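You operate a simulated robot arm through the tools that you are given. There is no shell and no other tool. Be economical: measure what you need, move in short steps, check, and stop when the job is done.

The job below is to be done with a simulated robot arm. You get a single attempt, and the scene is never put back.

## Task
Switch steam and power off; once the iron is cool, rest it on the red mat.
Fine: cool = its red lamp is out; mat on the ironing board.

Only the result counts: the job must be done as asked and must still hold three seconds after the hand-in. Knocking over, shifting, dropping, spilling or breaking anything else fails it.

## Robot
A 7-joint arm with a two-finger parallel gripper, fixed in place. Base frame: the origin is at the foot of the arm, x ahead of it, y to its left, z up. Readings come in mm, degrees, newtons and seconds.
Its first joint turns from -166.0 to 166.0 degrees. Payload 4.4 kg.
Tool frame: the origin (TCP) lies between the finger pads and is the grasp point; the fingertips stand 23 mm ahead of it; z points along the fingers, y is the line along which they close. Largest opening 94 mm; finger width 38, thickness 10; the body of the gripper, 54 by 96 mm, starts 39 mm behind the TCP.
Orientation is told as [roll, pitch, yaw] about the base's x, y, z axes, in that order, counted from this pose: with the fingers straight down and closing along the base's y, the tool's x points along the base's -x, its y along +y and its z along -z.

## Interface
- The arm moves only by the tool move_arm. Its argument "steps" is a list of rows, each a list of 3 entries, a list of its own where there are three numbers: the shift along the tool's x, y, z in mm, then the turn, a rotation vector about the tool's x, y, z in degrees, then the gripper command, from -1 (shut) to 1 (fully open), values between in proportion. In form: [[[dx, dy, dz], [wx, wy, wz], gripper], ...]. A call has 1 to 20 rows; each row shifts and turns the commanded pose from where the row before left it, along the tool's axes as they then stand. Each row takes 0.2 s and may step no farther than 50 mm and 8.6 degrees from the row before; otherwise, or with a gripper value out of range, the whole call is refused. Where a pose cannot be reached the arm comes as near as it can. A force on the tool above 40 N (or 10 N above the force at the start of the call, whichever is more), or a blocked arm, ends the call early, and 0.2 s more pass. Each finger travels about 72 mm/s and halts on what it meets, pressing with about 25 N; the grip force reading is that of the motor and also rises with nothing between the fingers. The clock runs only during rows and for 0.2 s after the last one: add rows that do not move to give the fingers time. It gives the time, the measured TCP pose, the force on the tool (base axes), the opening and the grip force at its end, in the units of the frame above (readings bear some noise), with the torque about the TCP (base axes, N m) and any sound that the robot's microphone picked up.
- Cameras (640 x 400 px; columns grow to the right, rows downward): "scene" is fixed at [40.5, 488.8, 1423.8]; the picture's right is [-0.01, -1.00, 0.00], its down [-0.63, 0.00, -0.77] and it looks along [0.77, -0.01, -0.63] (base axes); focal length 350 px, centre (320, 200). "wrist" rides on the gripper at [86, 16, -75] in the tool frame; the picture's right is [-0.18, 0.98, 0.00], its down [-0.58, -0.11, -0.81] and it looks along [-0.79, -0.15, 0.59] (tool axes); focal length 243 px, centre (320, 200). There is no depth. A picture from a camera that has moved, and an enlarged one, comes with that camera's place and axes in the base frame and with its lens. The place of the scene camera against the robot may be out by one fixed shift of up to 18 mm in any direction.
- grab_frame(camera): a new picture of that camera. It takes no simulated time.
- close_up(camera, box): a new picture of the part [left, top, right, bottom] of that camera's present view, enlarged. It takes no simulated time.
- sign_off(): hands the job in; it is judged then, once.

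Work in short steps. Places have to be worked out from the pictures, the camera data and where the tool is seen: move nearer, look again, correct. Check each grasp and each placing, and mend what went wrong. You have 120 turns and 76 pictures in all, those below and enlarged ones among them. Open the gripper and draw the arm clear of the work before you hand the job in, unless the task says otherwise; then end with one line.

The tools are called after "Emit:" as a command line: name --argument value ..., lists and objects as JSON in quotes. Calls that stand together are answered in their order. move_arm: Moves the arm, as the interface text tells. Its arguments: {"type":"object","properties":{"steps":{"type":"array","items":{"type":"array"}}},"required":["steps"]} The other tools are called the same way: grab_frame (camera) takes a picture; close_up (camera, box) takes an enlarged picture of a part of a camera's view; sign_off () hands the job in.

At the start:

```text
time: 0.0
ee_pos: [481.7, 362.1, 1114.6]
ee_rot: [0.1, 0.1, 0.0]
force: [-0.3, 0.8, -0.3]
moment: [0.01, 0.02, -0.02]
grip_width: 94.1
grasp_force: 0.0
```

scene: 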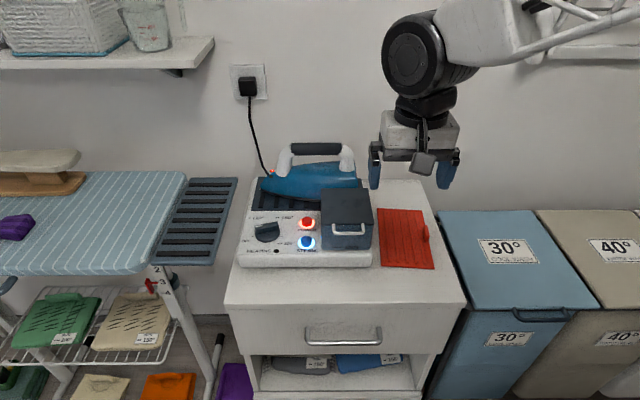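
wrist: 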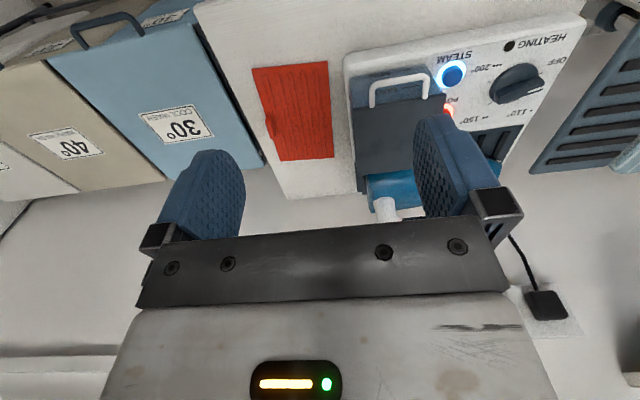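

I start with enlarged views of the iron station and the ironing board to get the details.

Emit:
close_up --camera "scene" --box '[220, 130, 460, 280]'

Emit:
close_up --camera "scene" --box '[0, 130, 240, 280]'

```text
2.67 times, centred on (340, 205) of scene
camera zoom: at [40.5, 488.8, 1423.8], right [-0.01, -1.0, 0.0], down [-0.63, 0.0, -0.77], along [0.77, -0.01, -0.63], focal length 933 px, centre (267, 187)
```

zoom: 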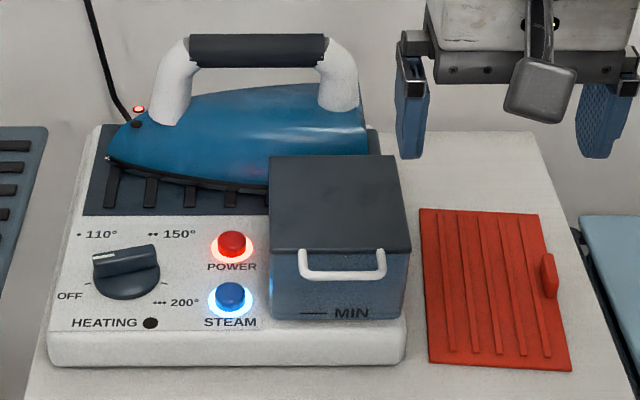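

```text
2.67 times, centred on (120, 205) of scene
camera zoom: at [40.5, 488.8, 1423.8], right [-0.01, -1.0, 0.0], down [-0.63, 0.0, -0.77], along [0.77, -0.01, -0.63], focal length 933 px, centre (853, 187)
```

zoom: 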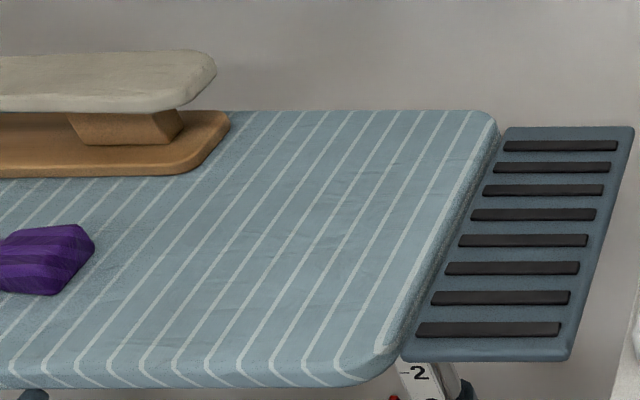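

The red mat lies on the cabinet; the board is at the left. I swing the wrist camera to look at the board and check its height, extent, and whether another red mat is there.

Emit:
move_arm --steps '[[[0, 30, 0], [0, 0, -8.5], 0], [[0, 30, 0], [0, 0, -8.5], -1], [[0, 30, 0], [0, 0, -8.5], -1], [[0, 30, 0], [0, 0, -8.5], -1], [[0, 30, 0], [0, 0, -8.5], -1], [[0, 30, 0], [0, 0, -8.5], -1], [[0, 0, 0], [0, 0, -8.5], -1], [[0, 0, 0], [0, 0, 0], -1]]'

Emit:
grab_frame --camera "wrist"

Emit:
grab_frame --camera "scene"

```text
time: 1.8
ee_pos: [418.4, 524.6, 1113.9]
ee_rot: [0.0, -0.1, 59.6]
force: [0.2, -0.2, -1.0]
moment: [-0.02, 0.0, 0.01]
grip_width: 0.2
grasp_force: 25.0
```

```text
71 pictures are left
camera wrist: at [361.1, 458.5, 1190.5], right [-0.75, 0.66, 0.0], down [0.39, 0.45, 0.81], along [0.53, 0.61, -0.59], focal length 243 px, centre (320, 200)
```

wrist: 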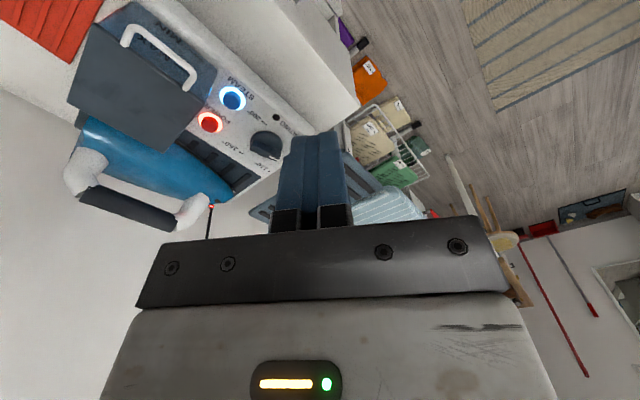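

```text
70 pictures are left
```

scene: 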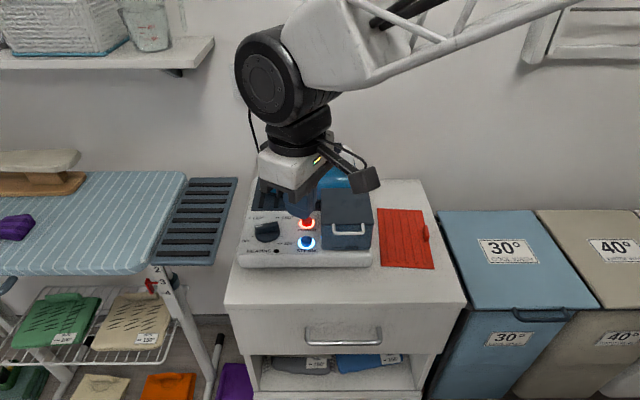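

The board needs a closer look later. From two wrist views the steam button is at about (593, 526, 852) and the power button at about (659, 526, 852). I straighten the tool, move above the steam button and tilt 25° so the gripper body stays away from the tank.

Emit:
move_arm --steps '[[[0, 0, 0], [0, 0, 8.5], -1], [[0, 0, 0], [0, 0, 8.5], -1], [[0, 0, 0], [0, 0, 8.5], -1], [[0, 0, 0], [0, 0, 8.5], -1], [[0, 0, 0], [0, 0, 8.5], -1], [[0, 0, 0], [0, 0, 8.5], -1], [[0, 0, 0], [0, 0, 8.5], -1], [[-43.5, 1.6, 24], [0, 0, 0], -1], [[-43.5, 1.6, 24], [0, 0, 0], -1], [[-43.5, 1.6, 24], [0, 0, 0], -1], [[-43.5, 1.6, 24], [0, 0, 0], -1], [[0, 0, 29], [8.33, 0, 0], -1], [[0, 0, 0], [8.33, 0, 0], -1], [[0, 0, 0], [8.33, 0, 0], -1], [[0, 0, 0], [0, 0, 0], -1]]'

Emit:
grab_frame --camera "wrist"

```text
time: 5.0
ee_pos: [594.3, 530.6, 990.1]
ee_rot: [-25.0, -0.1, 0.0]
force: [-0.5, 0.1, -0.1]
moment: [-0.03, 0.0, -0.01]
grip_width: 0.1
grasp_force: 25.2
```

```text
69 pictures are left
camera wrist: at [507.3, 577.7, 1052.3], right [0.18, 0.89, -0.42], down [0.58, 0.24, 0.78], along [0.79, -0.38, -0.47], focal length 243 px, centre (320, 200)
```

wrist: 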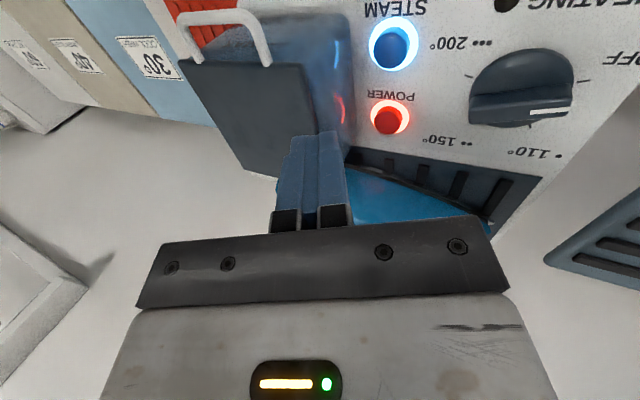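

Both button positions agree with the new view. I go down to just above the steam button.

Emit:
move_arm --steps '[[[0, 20, 43], [0, 0, 0], -1], [[0, 17, 36.5], [0, 0, 0], -1], [[0, 0, 0], [0, 0, 0], -1]]'

Emit:
grab_frame --camera "wrist"

Emit:
close_up --camera "scene" --box '[220, 130, 460, 280]'

```text
time: 5.8
ee_pos: [595.0, 530.2, 903.6]
ee_rot: [-25.0, 0.0, 0.0]
force: [-0.6, 0.4, -0.3]
moment: [-0.03, -0.03, 0.02]
grip_width: 0.0
grasp_force: 25.1
```

```text
68 pictures are left
camera wrist: at [507.6, 576.8, 965.2], right [0.18, 0.89, -0.42], down [0.58, 0.24, 0.78], along [0.79, -0.38, -0.47], focal length 243 px, centre (320, 200)
```

wrist: 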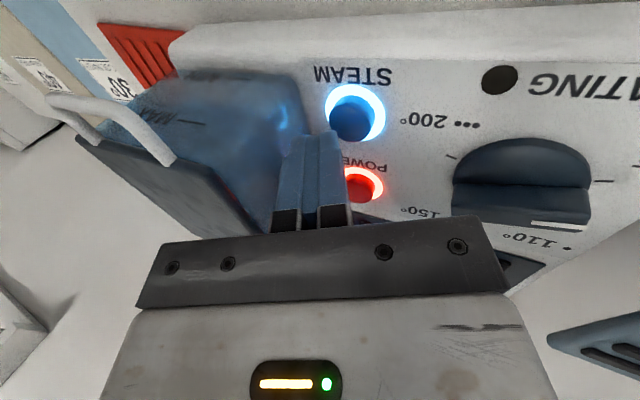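

```text
2.67 times, centred on (340, 205) of scene
camera zoom: at [40.5, 488.8, 1423.8], right [-0.01, -1.0, 0.0], down [-0.63, 0.0, -0.77], along [0.77, -0.01, -0.63], focal length 933 px, centre (267, 187)
```

zoom: 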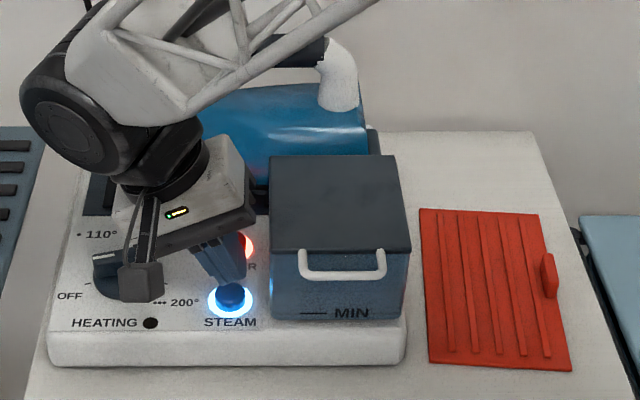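

The fingertips are right above the steam button; I press down in small steps.

Emit:
move_arm --steps '[[[0, 4.2, 9], [0, 0, 0], -1], [[0, 2.1, 4.5], [0, 0, 0], -1], [[0, 1.7, 3.6], [0, 0, 0], -1], [[0, 0.85, 1.8], [0, 0, 0], -1], [[0, 0.85, 1.8], [0, 0, 0], -1]]'

Emit:
close_up --camera "scene" --box '[220, 130, 460, 280]'

```text
time: 7.0
ee_pos: [593.5, 531.2, 879.1]
ee_rot: [-25.0, 0.0, -0.1]
force: [-1.7, 1.7, 1.4]
moment: [0.02, 0.03, 0.0]
grip_width: 0.0
grasp_force: 25.4
heard: click
```

```text
2.67 times, centred on (340, 205) of scene
camera zoom: at [40.5, 488.8, 1423.8], right [-0.01, -1.0, 0.0], down [-0.63, 0.0, -0.77], along [0.77, -0.01, -0.63], focal length 933 px, centre (267, 187)
```

zoom: 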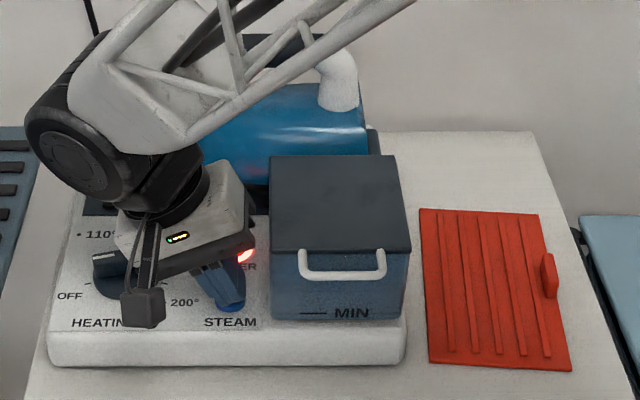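

A click, and the steam light is out. I lift, move 66 mm on to the power button, and look before pressing.

Emit:
move_arm --steps '[[[0, -12.7, -27.2], [0, 0, 0], -1], [[-33, 0, 0], [0, 0, 0], -1], [[-33, 0, 0], [0, 0, 0], -1], [[0, 0, 0], [0, 0, 0], -1]]'

Emit:
grab_frame --camera "wrist"

Emit:
close_up --camera "scene" --box '[220, 130, 460, 280]'

```text
time: 8.0
ee_pos: [660.0, 531.4, 908.1]
ee_rot: [-25.0, 0.0, 0.0]
force: [-0.2, -0.6, -0.2]
moment: [0.0, -0.01, 0.0]
grip_width: 0.0
grasp_force: 24.6
```

```text
65 pictures are left
camera wrist: at [573.7, 578.2, 970.9], right [0.18, 0.89, -0.42], down [0.58, 0.24, 0.78], along [0.79, -0.38, -0.47], focal length 243 px, centre (320, 200)
```

wrist: 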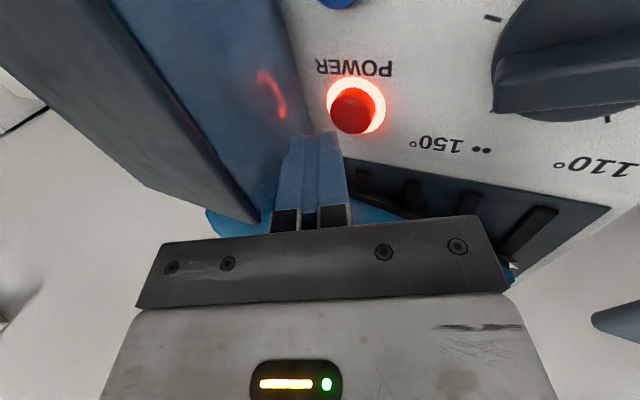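

```text
2.67 times, centred on (340, 205) of scene
camera zoom: at [40.5, 488.8, 1423.8], right [-0.01, -1.0, 0.0], down [-0.63, 0.0, -0.77], along [0.77, -0.01, -0.63], focal length 933 px, centre (267, 187)
```

zoom: 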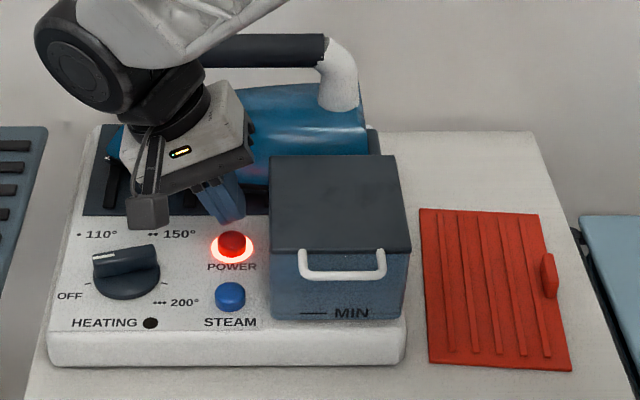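

Steam is confirmed off. The power button is at about (657, 529); I correct by 2 mm and press it the same way.

Emit:
move_arm --steps '[[[2, 5.1, 10.9], [0, 0, 0], -1], [[0, 3, 6.3], [0, 0, 0], -1], [[0, 1.7, 3.6], [0, 0, 0], -1], [[0, 0.85, 1.8], [0, 0, 0], -1], [[0, 0.85, 1.8], [0, 0, 0], -1]]'

```text
time: 9.2
ee_pos: [658.0, 531.7, 881.3]
ee_rot: [-25.0, -0.1, 0.0]
force: [-0.9, 0.4, 0.7]
moment: [0.0, 0.02, 0.01]
grip_width: 0.1
grasp_force: 24.5
```

No click yet at 881; steam clicked by 879. I go a bit further.

Emit:
move_arm --steps '[[[0, 0.85, 1.8], [0, 0, 0], -1], [[0, 0.85, 1.8], [0, 0, 0], -1]]'

```text
time: 9.8
ee_pos: [658.8, 531.6, 877.4]
ee_rot: [-25.0, 0.0, 0.1]
force: [0.9, 0.7, 3.5]
moment: [0.0, -0.07, 0.01]
grip_width: 0.1
grasp_force: 24.8
heard: click
```

Click heard. I lift off, straighten the tool, and check the panel.

Emit:
move_arm --steps '[[[0, -12.7, -27.2], [0, 0, 0], -1], [[0, -21, -45], [0, 0, 0], -1], [[40, -19, -41], [0, 0, 0], -1], [[45, 0, 0], [-8.33, 0, 0], -1], [[45, -40, 0], [-8.33, 0, 0], 0], [[0, -40, 0], [-8.33, 0, 0], 1], [[0, -45, 0], [0, 0, 0], 1], [[0, -45, 0], [0, 0, 0], 1], [[0, -45, 0], [0, 0, 0], 1], [[0, 0, 0], [0, 0, 0], 1]]'

Emit:
close_up --camera "scene" --box '[220, 130, 460, 280]'

Emit:
grab_frame --camera "wrist"

```text
refused: row 3 steps farther than a row can; nothing moved
```

```text
2.67 times, centred on (340, 205) of scene
camera zoom: at [40.5, 488.8, 1423.8], right [-0.01, -1.0, 0.0], down [-0.63, 0.0, -0.77], along [0.77, -0.01, -0.63], focal length 933 px, centre (267, 187)
```

zoom: 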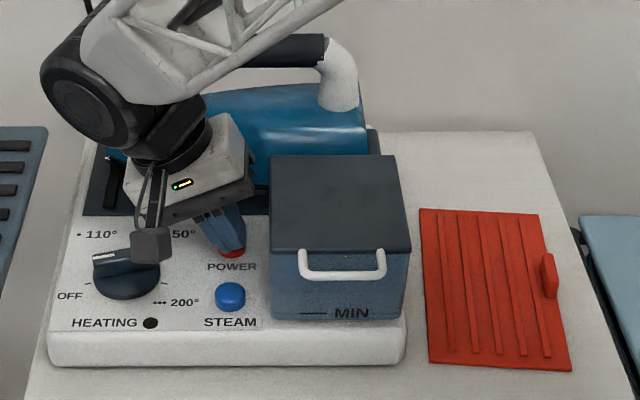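

```text
62 pictures are left
camera wrist: at [570.6, 577.9, 940.8], right [0.18, 0.89, -0.42], down [0.58, 0.24, 0.78], along [0.79, -0.38, -0.47], focal length 243 px, centre (320, 200)
```

wrist: 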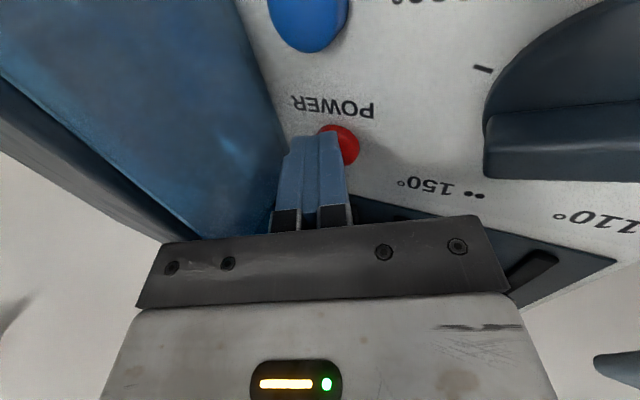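

Both lights are out. I lift in smaller rows and move to a viewpoint over the mat.

Emit:
move_arm --steps '[[[0, -12.7, -27.2], [0, 0, 0], -1], [[0, -20.5, -44], [0, 0, 0], -1], [[0, -19, -41], [0, 0, 0], -1], [[33, 0, 0], [-8.33, 0, 0], -1], [[33, 0, 0], [-8.33, 0, 0], 0], [[33, 0, 0], [-8.34, 0, 0], 1], [[0, -46, 0], [0, 0, 0], 1], [[0, -46, 0], [0, 0, 0], 1], [[0, -46, 0], [0, 0, 0], 1], [[0, -46, 0], [0, 0, 0], 1], [[0, -46, 0], [0, 0, 0], 1], [[0, -46, 0], [0, 0, 0], 1], [[0, 0, 0], [0, 0, 0], 1]]'

Emit:
grab_frame --camera "wrist"

Emit:
grab_frame --camera "scene"

```text
time: 12.6
ee_pos: [558.7, 255.4, 1003.5]
ee_rot: [0.0, 0.1, -0.1]
force: [0.0, 0.1, 0.0]
moment: [-0.01, -0.01, 0.01]
grip_width: 94.1
grasp_force: 0.1
```

```text
61 pictures are left
camera wrist: at [472.0, 271.6, 1079.8], right [0.18, 0.98, 0.0], down [0.58, -0.11, 0.81], along [0.79, -0.15, -0.59], focal length 243 px, centre (320, 200)
```

wrist: 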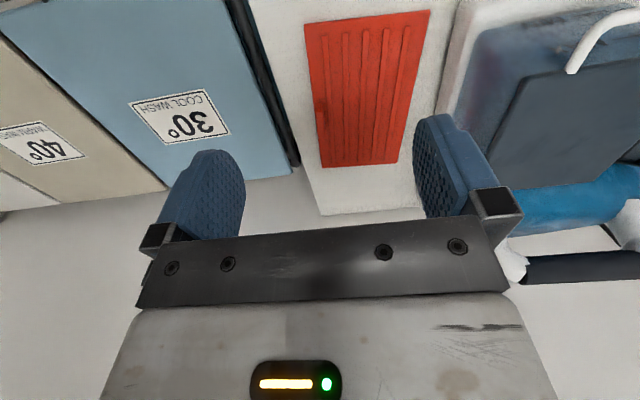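

```text
60 pictures are left
```

scene: 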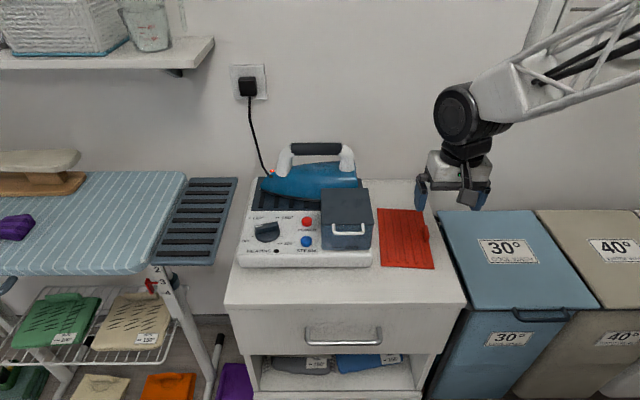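

The mat is well seen from here. I enlarge it to see how its tab is shaped.

Emit:
close_up --camera "wrist" --box '[280, 0, 480, 180]'

Emit:
close_up --camera "scene" --box '[370, 195, 450, 275]'

```text
2.22 times, centred on (380, 90) of wrist
camera zoom: at [472.0, 271.6, 1079.8], right [0.18, 0.98, 0.0], down [0.58, -0.11, 0.81], along [0.79, -0.15, -0.59], focal length 539 px, centre (187, 444)
```

zoom: 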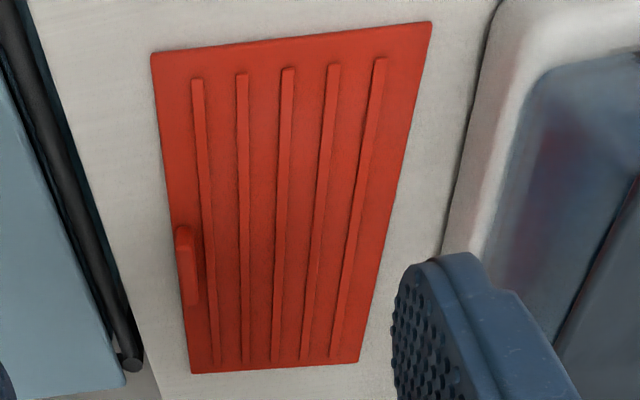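

```text
5.00 times, centred on (410, 235) of scene
camera zoom: at [40.5, 488.8, 1423.8], right [-0.01, -1.0, 0.0], down [-0.63, 0.0, -0.77], along [0.77, -0.01, -0.63], focal length 1749 px, centre (-130, 25)
```

zoom: 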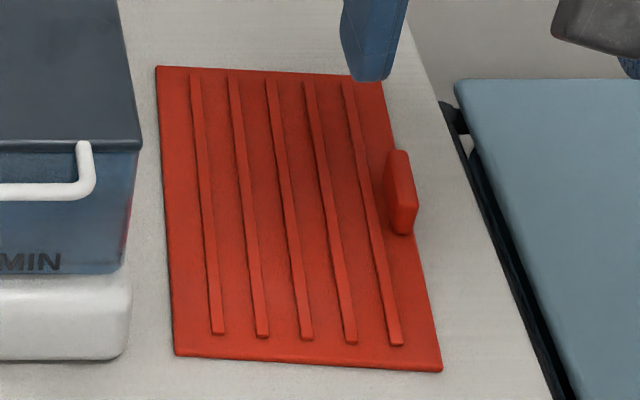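

The mat measures about 123 × 210 mm, is centred near (668, 290), yaw about −5°, with its tab at about (661, 233) and the surface at z≈795. Before picking it up I need a good look at the board, while the iron cools.

Emit:
move_arm --steps '[[[15, 44, -15], [0, 0, 0], 1], [[15, 44, -15], [0, 0, 0], 1], [[15, 44, -15], [0, 0, 0], 1], [[15, 44, -15], [0, 0, 0], 1], [[15, 44, -15], [0, 0, 0], 1], [[15, 44, -15], [0, 0, 0], 1], [[15, 44, -15], [0, 0, 0], 1], [[0, 0, 0], [0, 0, -8.5], 1], [[0, 0, 0], [0, 0, -8.5], 1], [[0, 0, 0], [0, 0, -8.5], 1], [[0, 0, 0], [0, 0, 0], 1]]'

Emit:
grab_frame --camera "wrist"

Emit:
grab_frame --camera "scene"

```text
time: 15.0
ee_pos: [452.9, 564.2, 1106.9]
ee_rot: [0.0, 0.0, 25.6]
force: [0.1, -0.4, -0.6]
moment: [0.01, 0.01, 0.02]
grip_width: 94.1
grasp_force: 0.1
```

```text
57 pictures are left
camera wrist: at [367.8, 541.4, 1183.5], right [-0.26, 0.97, 0.0], down [0.57, 0.15, 0.81], along [0.78, 0.21, -0.59], focal length 243 px, centre (320, 200)
```

wrist: 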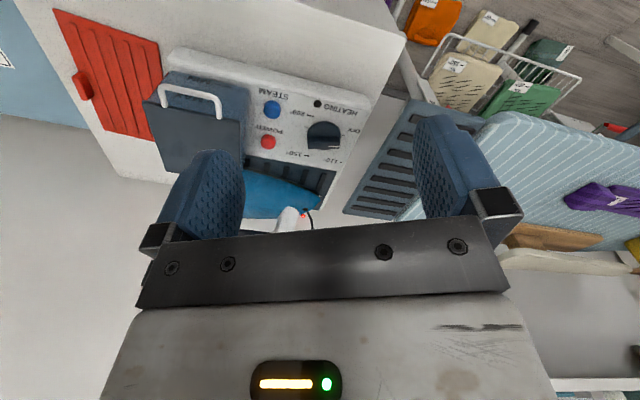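

```text
56 pictures are left
```

scene: 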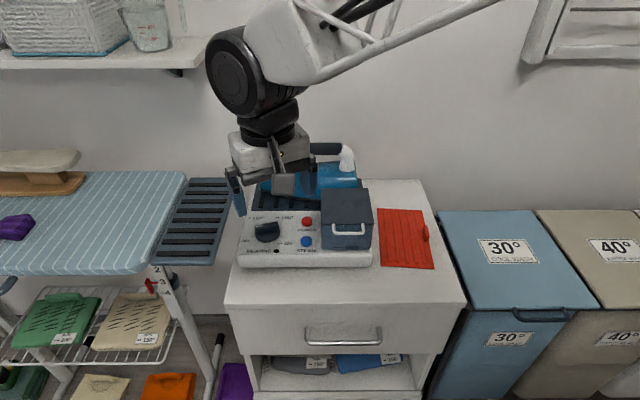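

The rack is at z≈836 (y 735–870) and the board starts at about y=870–880, at the edge of reach. Something red shows at the wrist picture's right edge; I enlarge it and check the iron's lamp.

Emit:
close_up --camera "wrist" --box '[400, 50, 640, 260]'

Emit:
close_up --camera "wrist" --box '[220, 80, 380, 240]'

```text
1.90 times, centred on (520, 155) of wrist
camera zoom: at [367.8, 541.4, 1183.5], right [-0.26, 0.97, 0.0], down [0.57, 0.15, 0.81], along [0.78, 0.21, -0.59], focal length 462 px, centre (-61, 286)
```

zoom: 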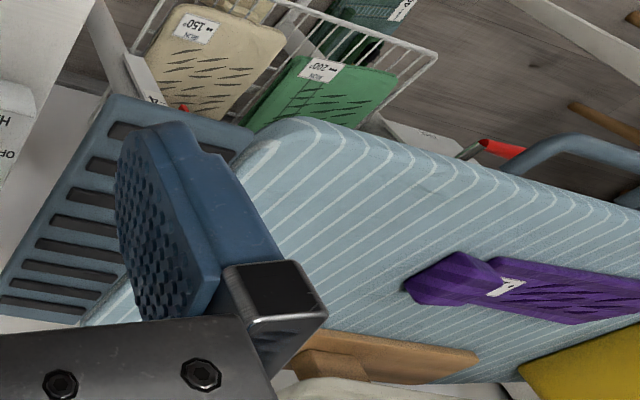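

```text
2.50 times, centred on (300, 160) of wrist
camera zoom: at [367.8, 541.4, 1183.5], right [-0.26, 0.97, 0.0], down [0.57, 0.15, 0.81], along [0.78, 0.21, -0.59], focal length 606 px, centre (370, 300)
```

zoom: 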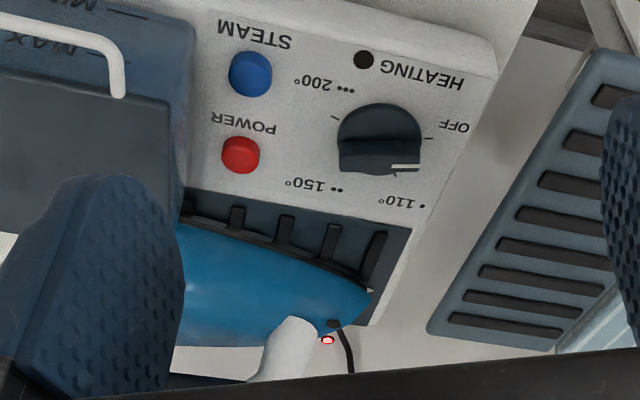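

Only a rod end, no second mat. The mat must be carried to the board, so I test how far the arm reaches over the board with the tool pointing down.

Emit:
move_arm --steps '[[[-29.1, 29.9, 7.1], [0, 0, 0], 1], [[-29.1, 29.9, 7.1], [0, 0, 0], 1], [[-29.1, 29.9, 7.1], [0, 0, 0], 1], [[-29.1, 29.9, 7.1], [0, 0, 0], 1], [[-29.1, 29.9, 7.1], [0, 0, 0], 1], [[-29.1, 29.9, 7.1], [0, 0, 0], 1], [[-29.1, 29.9, 7.1], [0, 0, 0], 1], [[-29.1, 29.9, 7.1], [0, 0, 0], 1], [[0, 0, 0], [0, 0, -8.5], 1], [[0, 0, 0], [0, 0, -8.5], 1], [[0, 0, 0], [0, 0, -8.5], 1], [[0, 0, 0], [0, 0, -8.5], 1], [[0, 0, 0], [0, 0, 0], 1], [[0, 0, 0], [0, 0, 0], 1]]'

Emit:
grab_frame --camera "wrist"

Emit:
grab_frame --camera "scene"

```text
time: 18.0
ee_pos: [561.9, 878.6, 1050.3]
ee_rot: [0.0, 0.0, 59.5]
force: [-0.6, 0.3, 1.7]
moment: [0.0, -0.03, -0.04]
grip_width: 93.9
grasp_force: 0.0
```

```text
53 pictures are left
camera wrist: at [503.3, 813.9, 1126.7], right [-0.75, 0.66, 0.0], down [0.39, 0.45, 0.81], along [0.53, 0.61, -0.59], focal length 243 px, centre (320, 200)
```

wrist: 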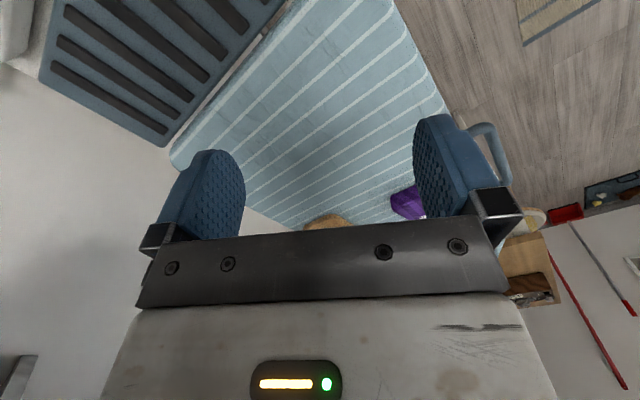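

```text
52 pictures are left
```

scene: 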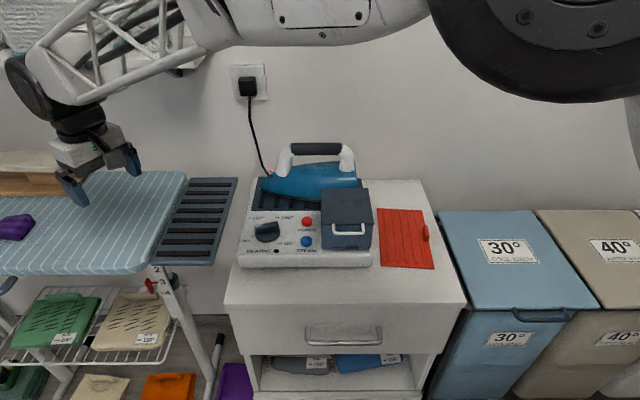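

It reaches 1043 mm from the axis easily. I test further out and lower, still well above the board.

Emit:
move_arm --steps '[[[-30, 0, 0], [0, 0, 0], 1], [[-30, 0, 0], [0, 0, 0], 1], [[-30, 0, 0], [0, 0, 0], 1], [[0, 0, 40], [0, 0, 0], 1], [[0, 0, 40], [0, 0, 0], 1], [[0, 0, 40], [0, 0, 0], 1], [[0, 0, 0], [0, 0, 0], 1], [[0, 0, 0], [0, 0, 0], 1]]'

Emit:
close_up --camera "scene" --box '[0, 100, 260, 280]'

Emit:
grab_frame --camera "wrist"

```text
time: 19.8
ee_pos: [605.7, 956.4, 930.4]
ee_rot: [0.1, 0.1, 59.6]
force: [-0.3, -0.8, -0.1]
moment: [-0.01, 0.03, -0.01]
grip_width: 93.8
grasp_force: 0.2
```

```text
2.22 times, centred on (130, 190) of scene
camera zoom: at [40.5, 488.8, 1423.8], right [-0.01, -1.0, 0.0], down [-0.63, 0.0, -0.77], along [0.77, -0.01, -0.63], focal length 777 px, centre (742, 222)
```

zoom: 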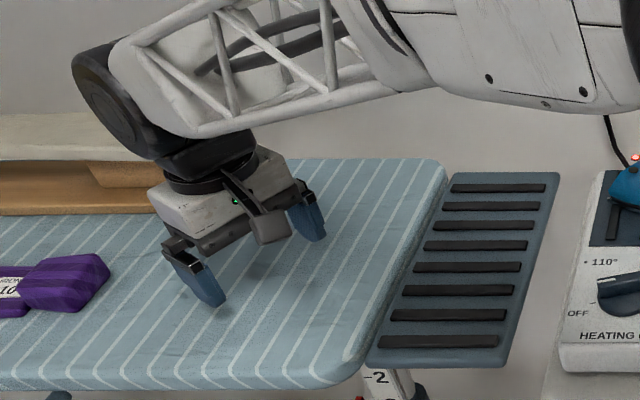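

```text
50 pictures are left
camera wrist: at [548.4, 890.5, 1006.7], right [-0.75, 0.66, 0.0], down [0.39, 0.45, 0.81], along [0.53, 0.61, -0.59], focal length 243 px, centre (320, 200)
```

wrist: 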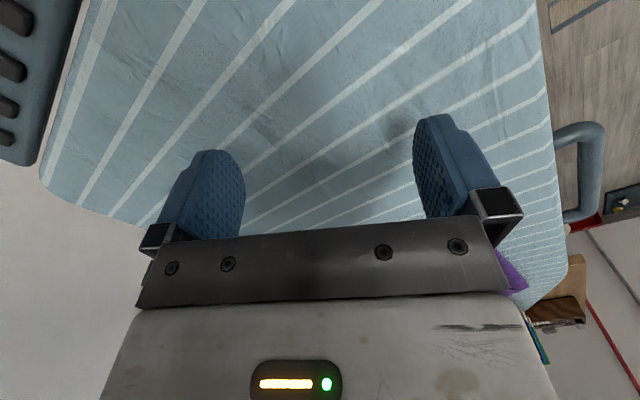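

Reach is fine (1132 mm at z=930). Plan: lay the mat unrotated, centred near (625, 955), and set the iron on it with its nose towards +x. Now I return to the mat's tab, lifting first.

Emit:
move_arm --steps '[[[0, 0, -45], [0, 0, 0], 1], [[0, 0, -45], [0, 0, 8.1], 1], [[0, 0, -45], [0, 0, 8.1], 1], [[0, 0, 0], [0, 0, 8.1], 1], [[0, 0, 0], [0, 0, 8.1], 1], [[0, 0, 0], [0, 0, 8.1], 1], [[0, 0, 0], [0, 0, 8.1], 1], [[0, 0, 0], [0, 0, 8.1], 1], [[0, 0, 0], [0, 0, 8.1], 1], [[0, 0, 0], [0, 0, 0], 1]]'

Emit:
move_arm --steps '[[[-7.4, -44.7, 0], [0, 0, 0], 1], [[-7.4, -44.7, 0], [0, 0, 0], 1], [[-7.4, -44.7, 0], [0, 0, 0], 1], [[-7.4, -44.7, 0], [0, 0, 0], 1], [[-7.4, -44.7, 0], [0, 0, 0], 1], [[-7.4, -44.7, 0], [0, 0, 0], 1], [[-7.4, -44.7, 0], [0, 0, 0], 1], [[-7.4, -44.7, 0], [0, 0, 0], 1], [[-7.4, -44.7, 0], [0, 0, 0], 1], [[-7.4, -44.7, 0], [0, 0, 0], 1], [[-7.4, -44.7, 0], [0, 0, 0], 1], [[-7.4, -44.7, 0], [0, 0, 0], 1], [[-7.4, -44.7, 0], [0, 0, 0], 1], [[-7.4, -44.7, 0], [0, 0, 0], 1], [[-7.4, -44.7, 0], [0, 0, 0], 1], [[-7.4, -44.7, 0], [0, 0, 0], 1], [[0, 0, 45], [0, 0, 0], 1], [[0, 0, 45], [0, 0, 0], 1], [[0, 0, 45], [0, 0, 0], 0.4], [[0, 0, 0], [0, 0, 0], 0.4]]'

Emit:
grab_frame --camera "wrist"

Emit:
close_up --camera "scene" --box '[220, 130, 460, 280]'

```text
time: 22.0
ee_pos: [606.2, 956.5, 1064.7]
ee_rot: [0.0, 0.0, -5.4]
force: [-0.7, 0.7, -0.4]
moment: [0.01, -0.01, -0.02]
grip_width: 94.2
grasp_force: 0.1
```

```text
time: 26.2
ee_pos: [657.6, 236.0, 930.9]
ee_rot: [0.0, 0.0, -5.3]
force: [0.3, -0.3, -0.5]
moment: [0.0, 0.0, -0.02]
grip_width: 65.7
grasp_force: 0.1
```

```text
49 pictures are left
camera wrist: at [572.8, 260.2, 1007.4], right [0.27, 0.96, 0.0], down [0.57, -0.16, 0.81], along [0.78, -0.22, -0.59], focal length 243 px, centre (320, 200)
```

wrist: 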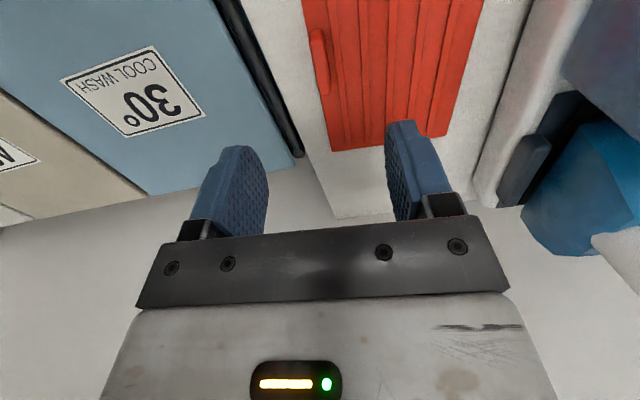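

```text
2.67 times, centred on (340, 205) of scene
camera zoom: at [40.5, 488.8, 1423.8], right [-0.01, -1.0, 0.0], down [-0.63, 0.0, -0.77], along [0.77, -0.01, -0.63], focal length 933 px, centre (267, 187)
```

zoom: 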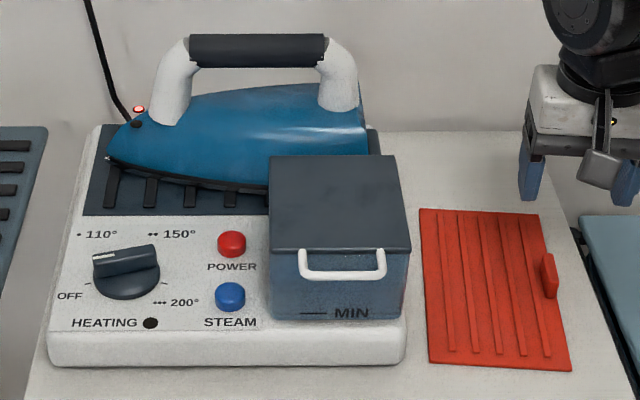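

The tab is straight below the tool at about (656, 236). I go down to just above it and look again.

Emit:
move_arm --steps '[[[0, 0, 40], [0, 0, 0], 0.3], [[0, 0, 35], [0, 0, 0], 0.1], [[0, 0, 0], [0, 0, 0], 0.1]]'

Emit:
grab_frame --camera "wrist"

Emit:
close_up --camera "scene" --box '[370, 155, 470, 255]'

```text
time: 27.0
ee_pos: [660.1, 234.7, 856.2]
ee_rot: [-0.1, 0.0, -5.2]
force: [-0.2, 0.0, -0.3]
moment: [-0.02, 0.02, -0.03]
grip_width: 51.7
grasp_force: 0.0
```

```text
47 pictures are left
camera wrist: at [574.8, 258.7, 932.6], right [0.27, 0.96, 0.0], down [0.57, -0.16, 0.81], along [0.78, -0.22, -0.59], focal length 243 px, centre (320, 200)
```

wrist: 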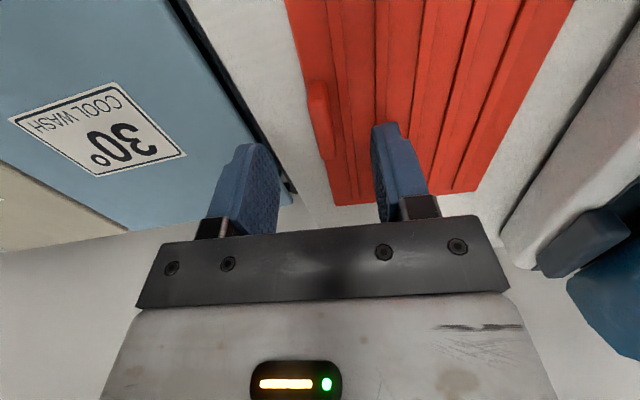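

```text
4.00 times, centred on (420, 205) of scene
camera zoom: at [40.5, 488.8, 1423.8], right [-0.01, -1.0, 0.0], down [-0.63, 0.0, -0.77], along [0.77, -0.01, -0.63], focal length 1399 px, centre (-80, 180)
```

zoom: 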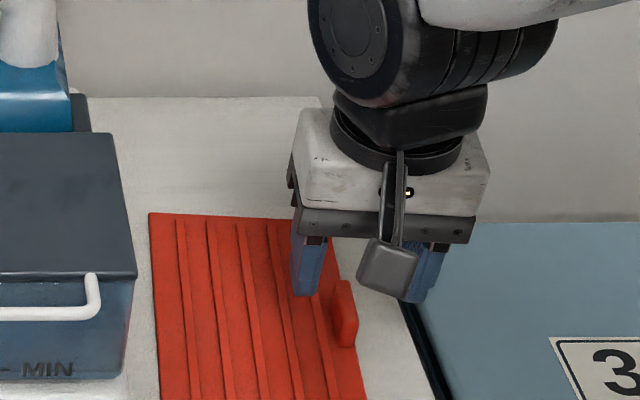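

Aligned. I narrow the opening to about 34 mm and lower around the tab until the tips are just above the mat.

Emit:
move_arm --steps '[[[0, 0, 0], [0, 0, 0], -0.28], [[0, 0, 12], [0, 0, 0], -0.28], [[0, 0, 10], [0, 0, 0], -0.28], [[0, 0, 5], [0, 0, 0], -0.28], [[0, 0, 0], [0, 0, 0], -0.28]]'

Emit:
grab_frame --camera "wrist"

Emit:
close_up --camera "scene" --box '[370, 155, 470, 255]'

```text
time: 28.1
ee_pos: [659.1, 234.3, 830.0]
ee_rot: [0.2, 0.0, -5.2]
force: [-7.8, -0.1, 10.7]
moment: [0.2, 0.25, 0.18]
grip_width: 33.2
grasp_force: 0.3
stopped in row 5: the force on the tool passed its limit at 45 N (the readings are from after the stop); the commanded pose is now the measured one
```

```text
45 pictures are left
camera wrist: at [574.2, 258.7, 906.9], right [0.27, 0.96, 0.0], down [0.57, -0.16, 0.81], along [0.78, -0.22, -0.59], focal length 243 px, centre (320, 200)
```

wrist: 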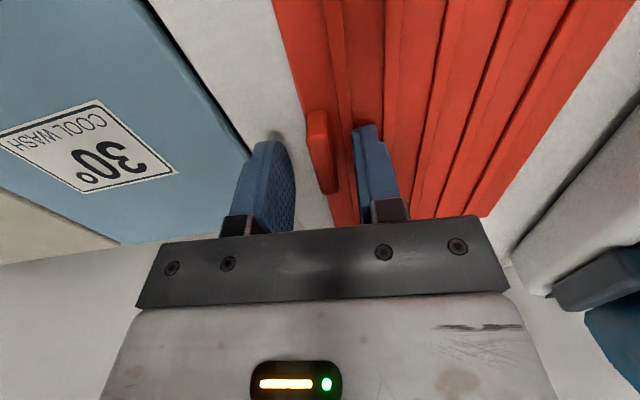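

```text
4.00 times, centred on (420, 205) of scene
camera zoom: at [40.5, 488.8, 1423.8], right [-0.01, -1.0, 0.0], down [-0.63, 0.0, -0.77], along [0.77, -0.01, -0.63], focal length 1399 px, centre (-80, 180)
```

zoom: 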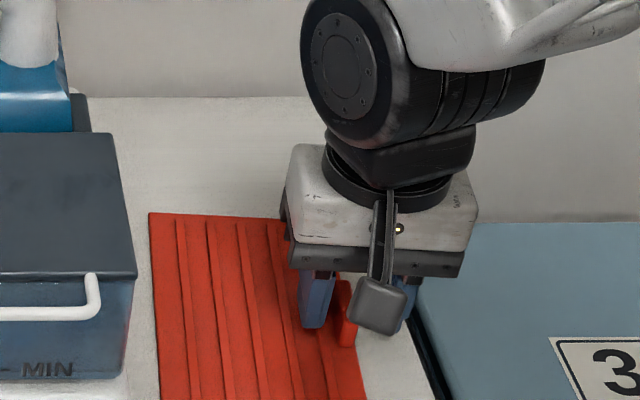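

The left fingertip touched the mat (rib top ≈ z 807). I back off 3 mm and close on the tab.

Emit:
move_arm --steps '[[[0, 0, -3], [0, 0, 0], -0.28], [[0, 0, 0], [0, 0, 0], -0.6], [[0, 0, 0], [0, 0, 0], -1], [[0, 0, 0], [0, 0, 0], -1], [[0, 0, 0], [0, 0, 0], -1]]'

Emit:
grab_frame --camera "wrist"

```text
time: 29.2
ee_pos: [658.7, 234.1, 832.4]
ee_rot: [0.1, -0.2, -5.3]
force: [1.1, -1.2, 1.3]
moment: [0.02, 0.04, -0.05]
grip_width: 9.2
grasp_force: 25.3
```

```text
43 pictures are left
camera wrist: at [574.1, 258.4, 909.5], right [0.27, 0.96, 0.0], down [0.57, -0.16, 0.81], along [0.78, -0.22, -0.59], focal length 243 px, centre (320, 200)
```

wrist: 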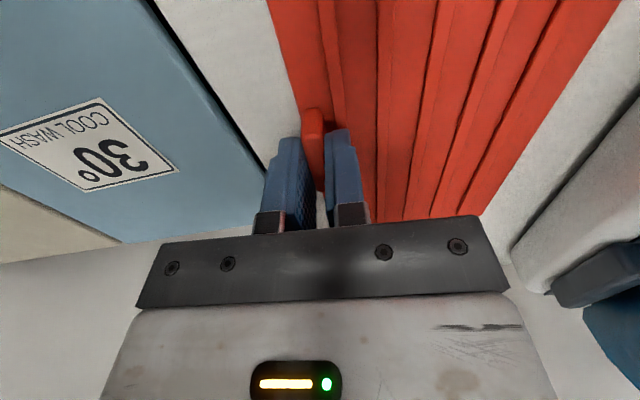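

It holds the tab (9.2 mm). I lift slowly and check that the mat stays level.

Emit:
move_arm --steps '[[[0, 0, -8], [0, 0, 0], -1], [[0, 0, -15], [0, 0, 0], -1], [[0, 0, -20], [0, 0, 0], -1], [[0, 0, -30], [0, 0, 0], -1], [[0, 0, 0], [0, 0, 0], -1]]'

Emit:
grab_frame --camera "scene"

```text
time: 30.4
ee_pos: [660.0, 234.8, 905.4]
ee_rot: [0.0, 0.0, -5.3]
force: [-0.3, -0.4, -0.7]
moment: [-0.08, 0.0, -0.01]
grip_width: 9.5
grasp_force: 25.0
```

```text
42 pictures are left
```

scene: 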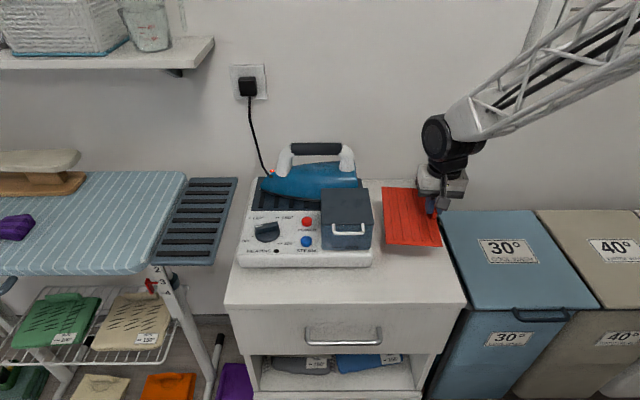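

The mat is level and secure. I lift above the iron's handle and carry it across to over the board.

Emit:
move_arm --steps '[[[0, 0, -45], [0, 0, 0], -1], [[0, 0, -45], [0, 0, 0], -1], [[0, 0, -45], [0, 0, 0], -1], [[0, 0, -45], [0, 0, -5.3], -1], [[0, 0, 0], [0, 0, 0], -1]]'

Emit:
move_arm --steps '[[[2.7, 20, 0], [0, 0, 0], -1], [[2.7, 40, 0], [0, 0, 0], -1], [[2.7, 44, 0], [0, 0, 0], -1], [[2.7, 44, 0], [0, 0, 0], -1], [[2.7, 44, 0], [0, 0, 0], -1], [[2.7, 44, 0], [0, 0, 0], -1], [[2.7, 44, 0], [0, 0, 0], -1], [[2.7, 44, 0], [0, 0, 0], -1], [[2.7, 44, 0], [0, 0, 0], -1], [[2.7, 44, 0], [0, 0, 0], -1], [[2.7, 44, 0], [0, 0, 0], -1], [[2.7, 44, 0], [0, 0, 0], -1], [[2.7, 44, 0], [0, 0, 0], -1], [[2.7, 44, 0], [0, 0, 0], -1], [[2.7, 44, 0], [0, 0, 0], -1], [[0, 30, 0], [0, 0, 0], -1], [[0, 0, 0], [0, 0, 0], -1]]'

Emit:
grab_frame --camera "scene"

Emit:
grab_frame --camera "wrist"

```text
time: 31.6
ee_pos: [657.4, 234.4, 1085.1]
ee_rot: [0.0, -0.1, 0.1]
force: [-0.6, -0.7, -1.7]
moment: [-0.02, 0.0, 0.04]
grip_width: 9.6
grasp_force: 24.7
```

```text
time: 35.2
ee_pos: [619.6, 896.6, 1085.7]
ee_rot: [-0.1, -0.1, 0.0]
force: [0.3, -0.1, -0.7]
moment: [-0.07, 0.03, -0.02]
grip_width: 9.3
grasp_force: 24.9
```

```text
41 pictures are left
```

scene: 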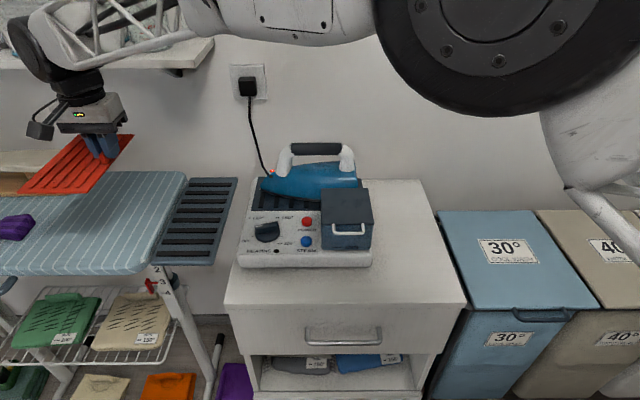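

```text
40 pictures are left
camera wrist: at [532.4, 912.9, 1161.5], right [0.18, 0.98, 0.0], down [0.58, -0.11, 0.81], along [0.79, -0.15, -0.59], focal length 243 px, centre (320, 200)
```

wrist: 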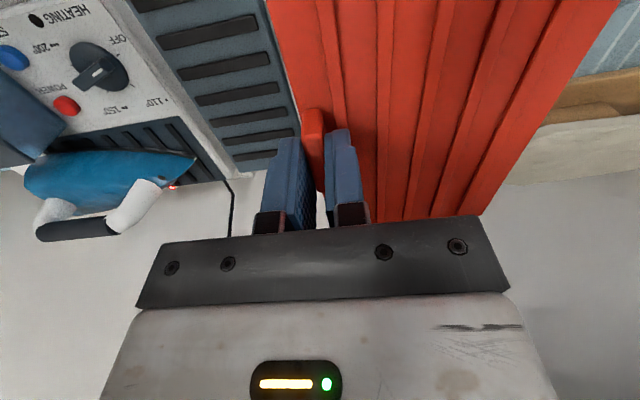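

The mat hangs over the board. I go down to about 20 mm above it and check its position relative to the edges.

Emit:
move_arm --steps '[[[0, 0, 42], [0, 0, 0], -1], [[0, 0, 42], [0, 0, 0], -1], [[0, 0, 42], [0, 0, 0], -1], [[0, 0, 35], [0, 0, 0], -1], [[0, 0, 0], [0, 0, 0], -1]]'

Emit:
close_up --camera "scene" --box '[0, 100, 260, 280]'

Emit:
grab_frame --camera "wrist"

```text
time: 36.5
ee_pos: [619.4, 897.3, 926.4]
ee_rot: [0.2, -0.1, 0.0]
force: [-0.5, -0.1, -1.0]
moment: [-0.04, -0.01, 0.0]
grip_width: 9.5
grasp_force: 25.0
```

```text
2.22 times, centred on (130, 190) of scene
camera zoom: at [40.5, 488.8, 1423.8], right [-0.01, -1.0, 0.0], down [-0.63, 0.0, -0.77], along [0.77, -0.01, -0.63], focal length 777 px, centre (742, 222)
```

zoom: 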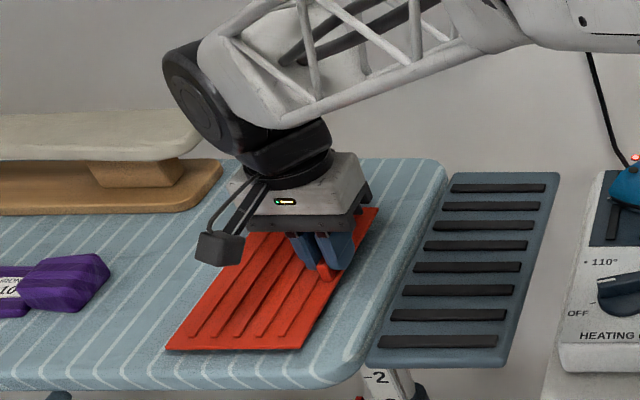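

```text
38 pictures are left
camera wrist: at [531.1, 913.1, 1002.5], right [0.18, 0.98, 0.0], down [0.58, -0.11, 0.81], along [0.79, -0.15, -0.59], focal length 243 px, centre (320, 200)
```

wrist: 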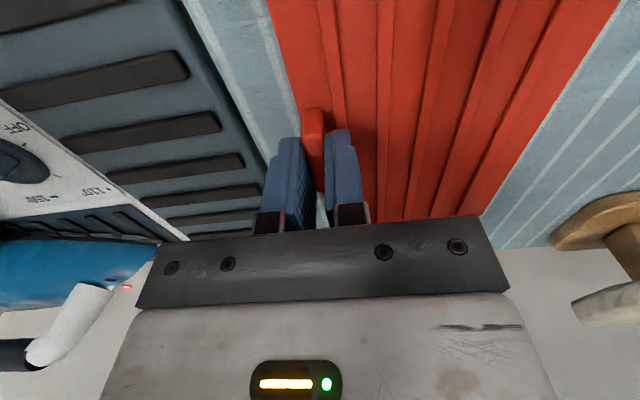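

The mat is fully over the board. I lower it gently in small steps toward contact.

Emit:
move_arm --steps '[[[0, 0, 10], [0, 0, 0], -1], [[0, 0, 8], [0, 0, 0], -1], [[0, 0, 5], [0, 0, 0], -1], [[0, 0, 3], [0, 0, 0], -1], [[0, 0, 0], [0, 0, 0], -1]]'

```text
time: 37.2
ee_pos: [618.7, 897.5, 912.8]
ee_rot: [0.5, -0.4, 0.0]
force: [0.9, 0.7, 5.6]
moment: [-0.11, 0.64, -0.03]
grip_width: 9.2
grasp_force: 24.9
stopped in row 3: the force on the tool passed its limit at 51 N (the readings are from after the stop); the commanded pose is now the measured one
```

Contact at TCP z≈913, so the board surface is at about z 875. I check that the mat lies flat before releasing.

Emit:
close_up --camera "scene" --box '[40, 160, 180, 280]'

```text
3.33 times, centred on (110, 220) of scene
camera zoom: at [40.5, 488.8, 1423.8], right [-0.01, -1.0, 0.0], down [-0.63, 0.0, -0.77], along [0.77, -0.01, -0.63], focal length 1166 px, centre (1020, 133)
```

zoom: 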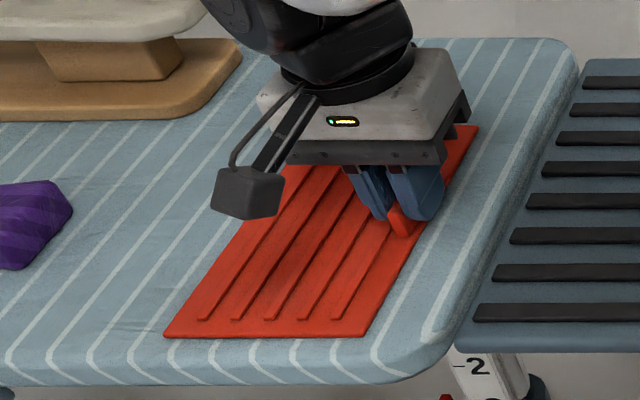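

It lies flat. I open to about 34 mm and lift straight up.

Emit:
move_arm --steps '[[[0, 0, 0], [0, 0, 0], -0.8], [[0, 0, 0], [0, 0, 0], -0.5], [[0, 0, 0], [0, 0, 0], -0.3], [[0, 0, -15], [0, 0, 0], -0.3], [[0, 0, -40], [0, 0, 0], -0.3], [[0, 0, -45], [0, 0, 0], 0], [[0, 0, -45], [0, 0, 0], 0.5], [[0, 0, -40], [0, 0, 0], 1], [[0, 0, 0], [0, 0, 0], 1]]'

Emit:
grab_frame --camera "wrist"

Emit:
grab_frame --camera "scene"

```text
time: 39.2
ee_pos: [618.7, 895.9, 1096.7]
ee_rot: [0.4, -0.4, 0.0]
force: [-0.3, 0.5, -0.4]
moment: [0.0, -0.02, 0.0]
grip_width: 94.1
grasp_force: 0.1
```

```text
36 pictures are left
camera wrist: at [531.1, 911.5, 1172.2], right [0.18, 0.98, 0.01], down [0.58, -0.11, 0.81], along [0.8, -0.14, -0.59], focal length 243 px, centre (320, 200)
```

wrist: 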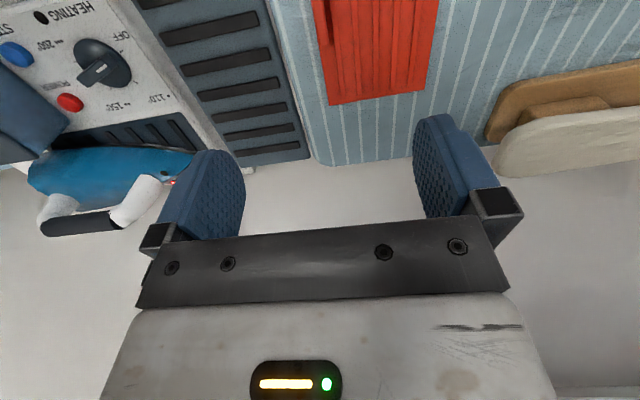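

```text
35 pictures are left
```

scene: 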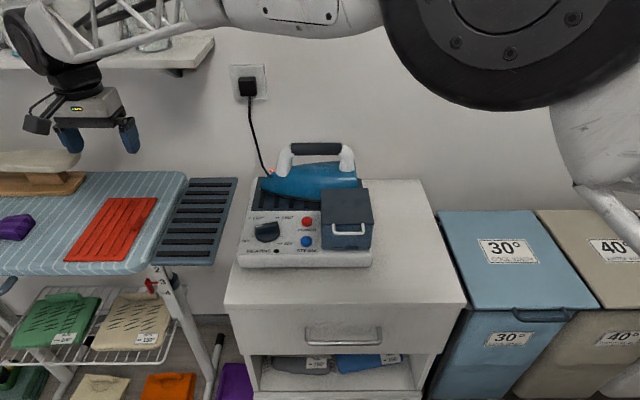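

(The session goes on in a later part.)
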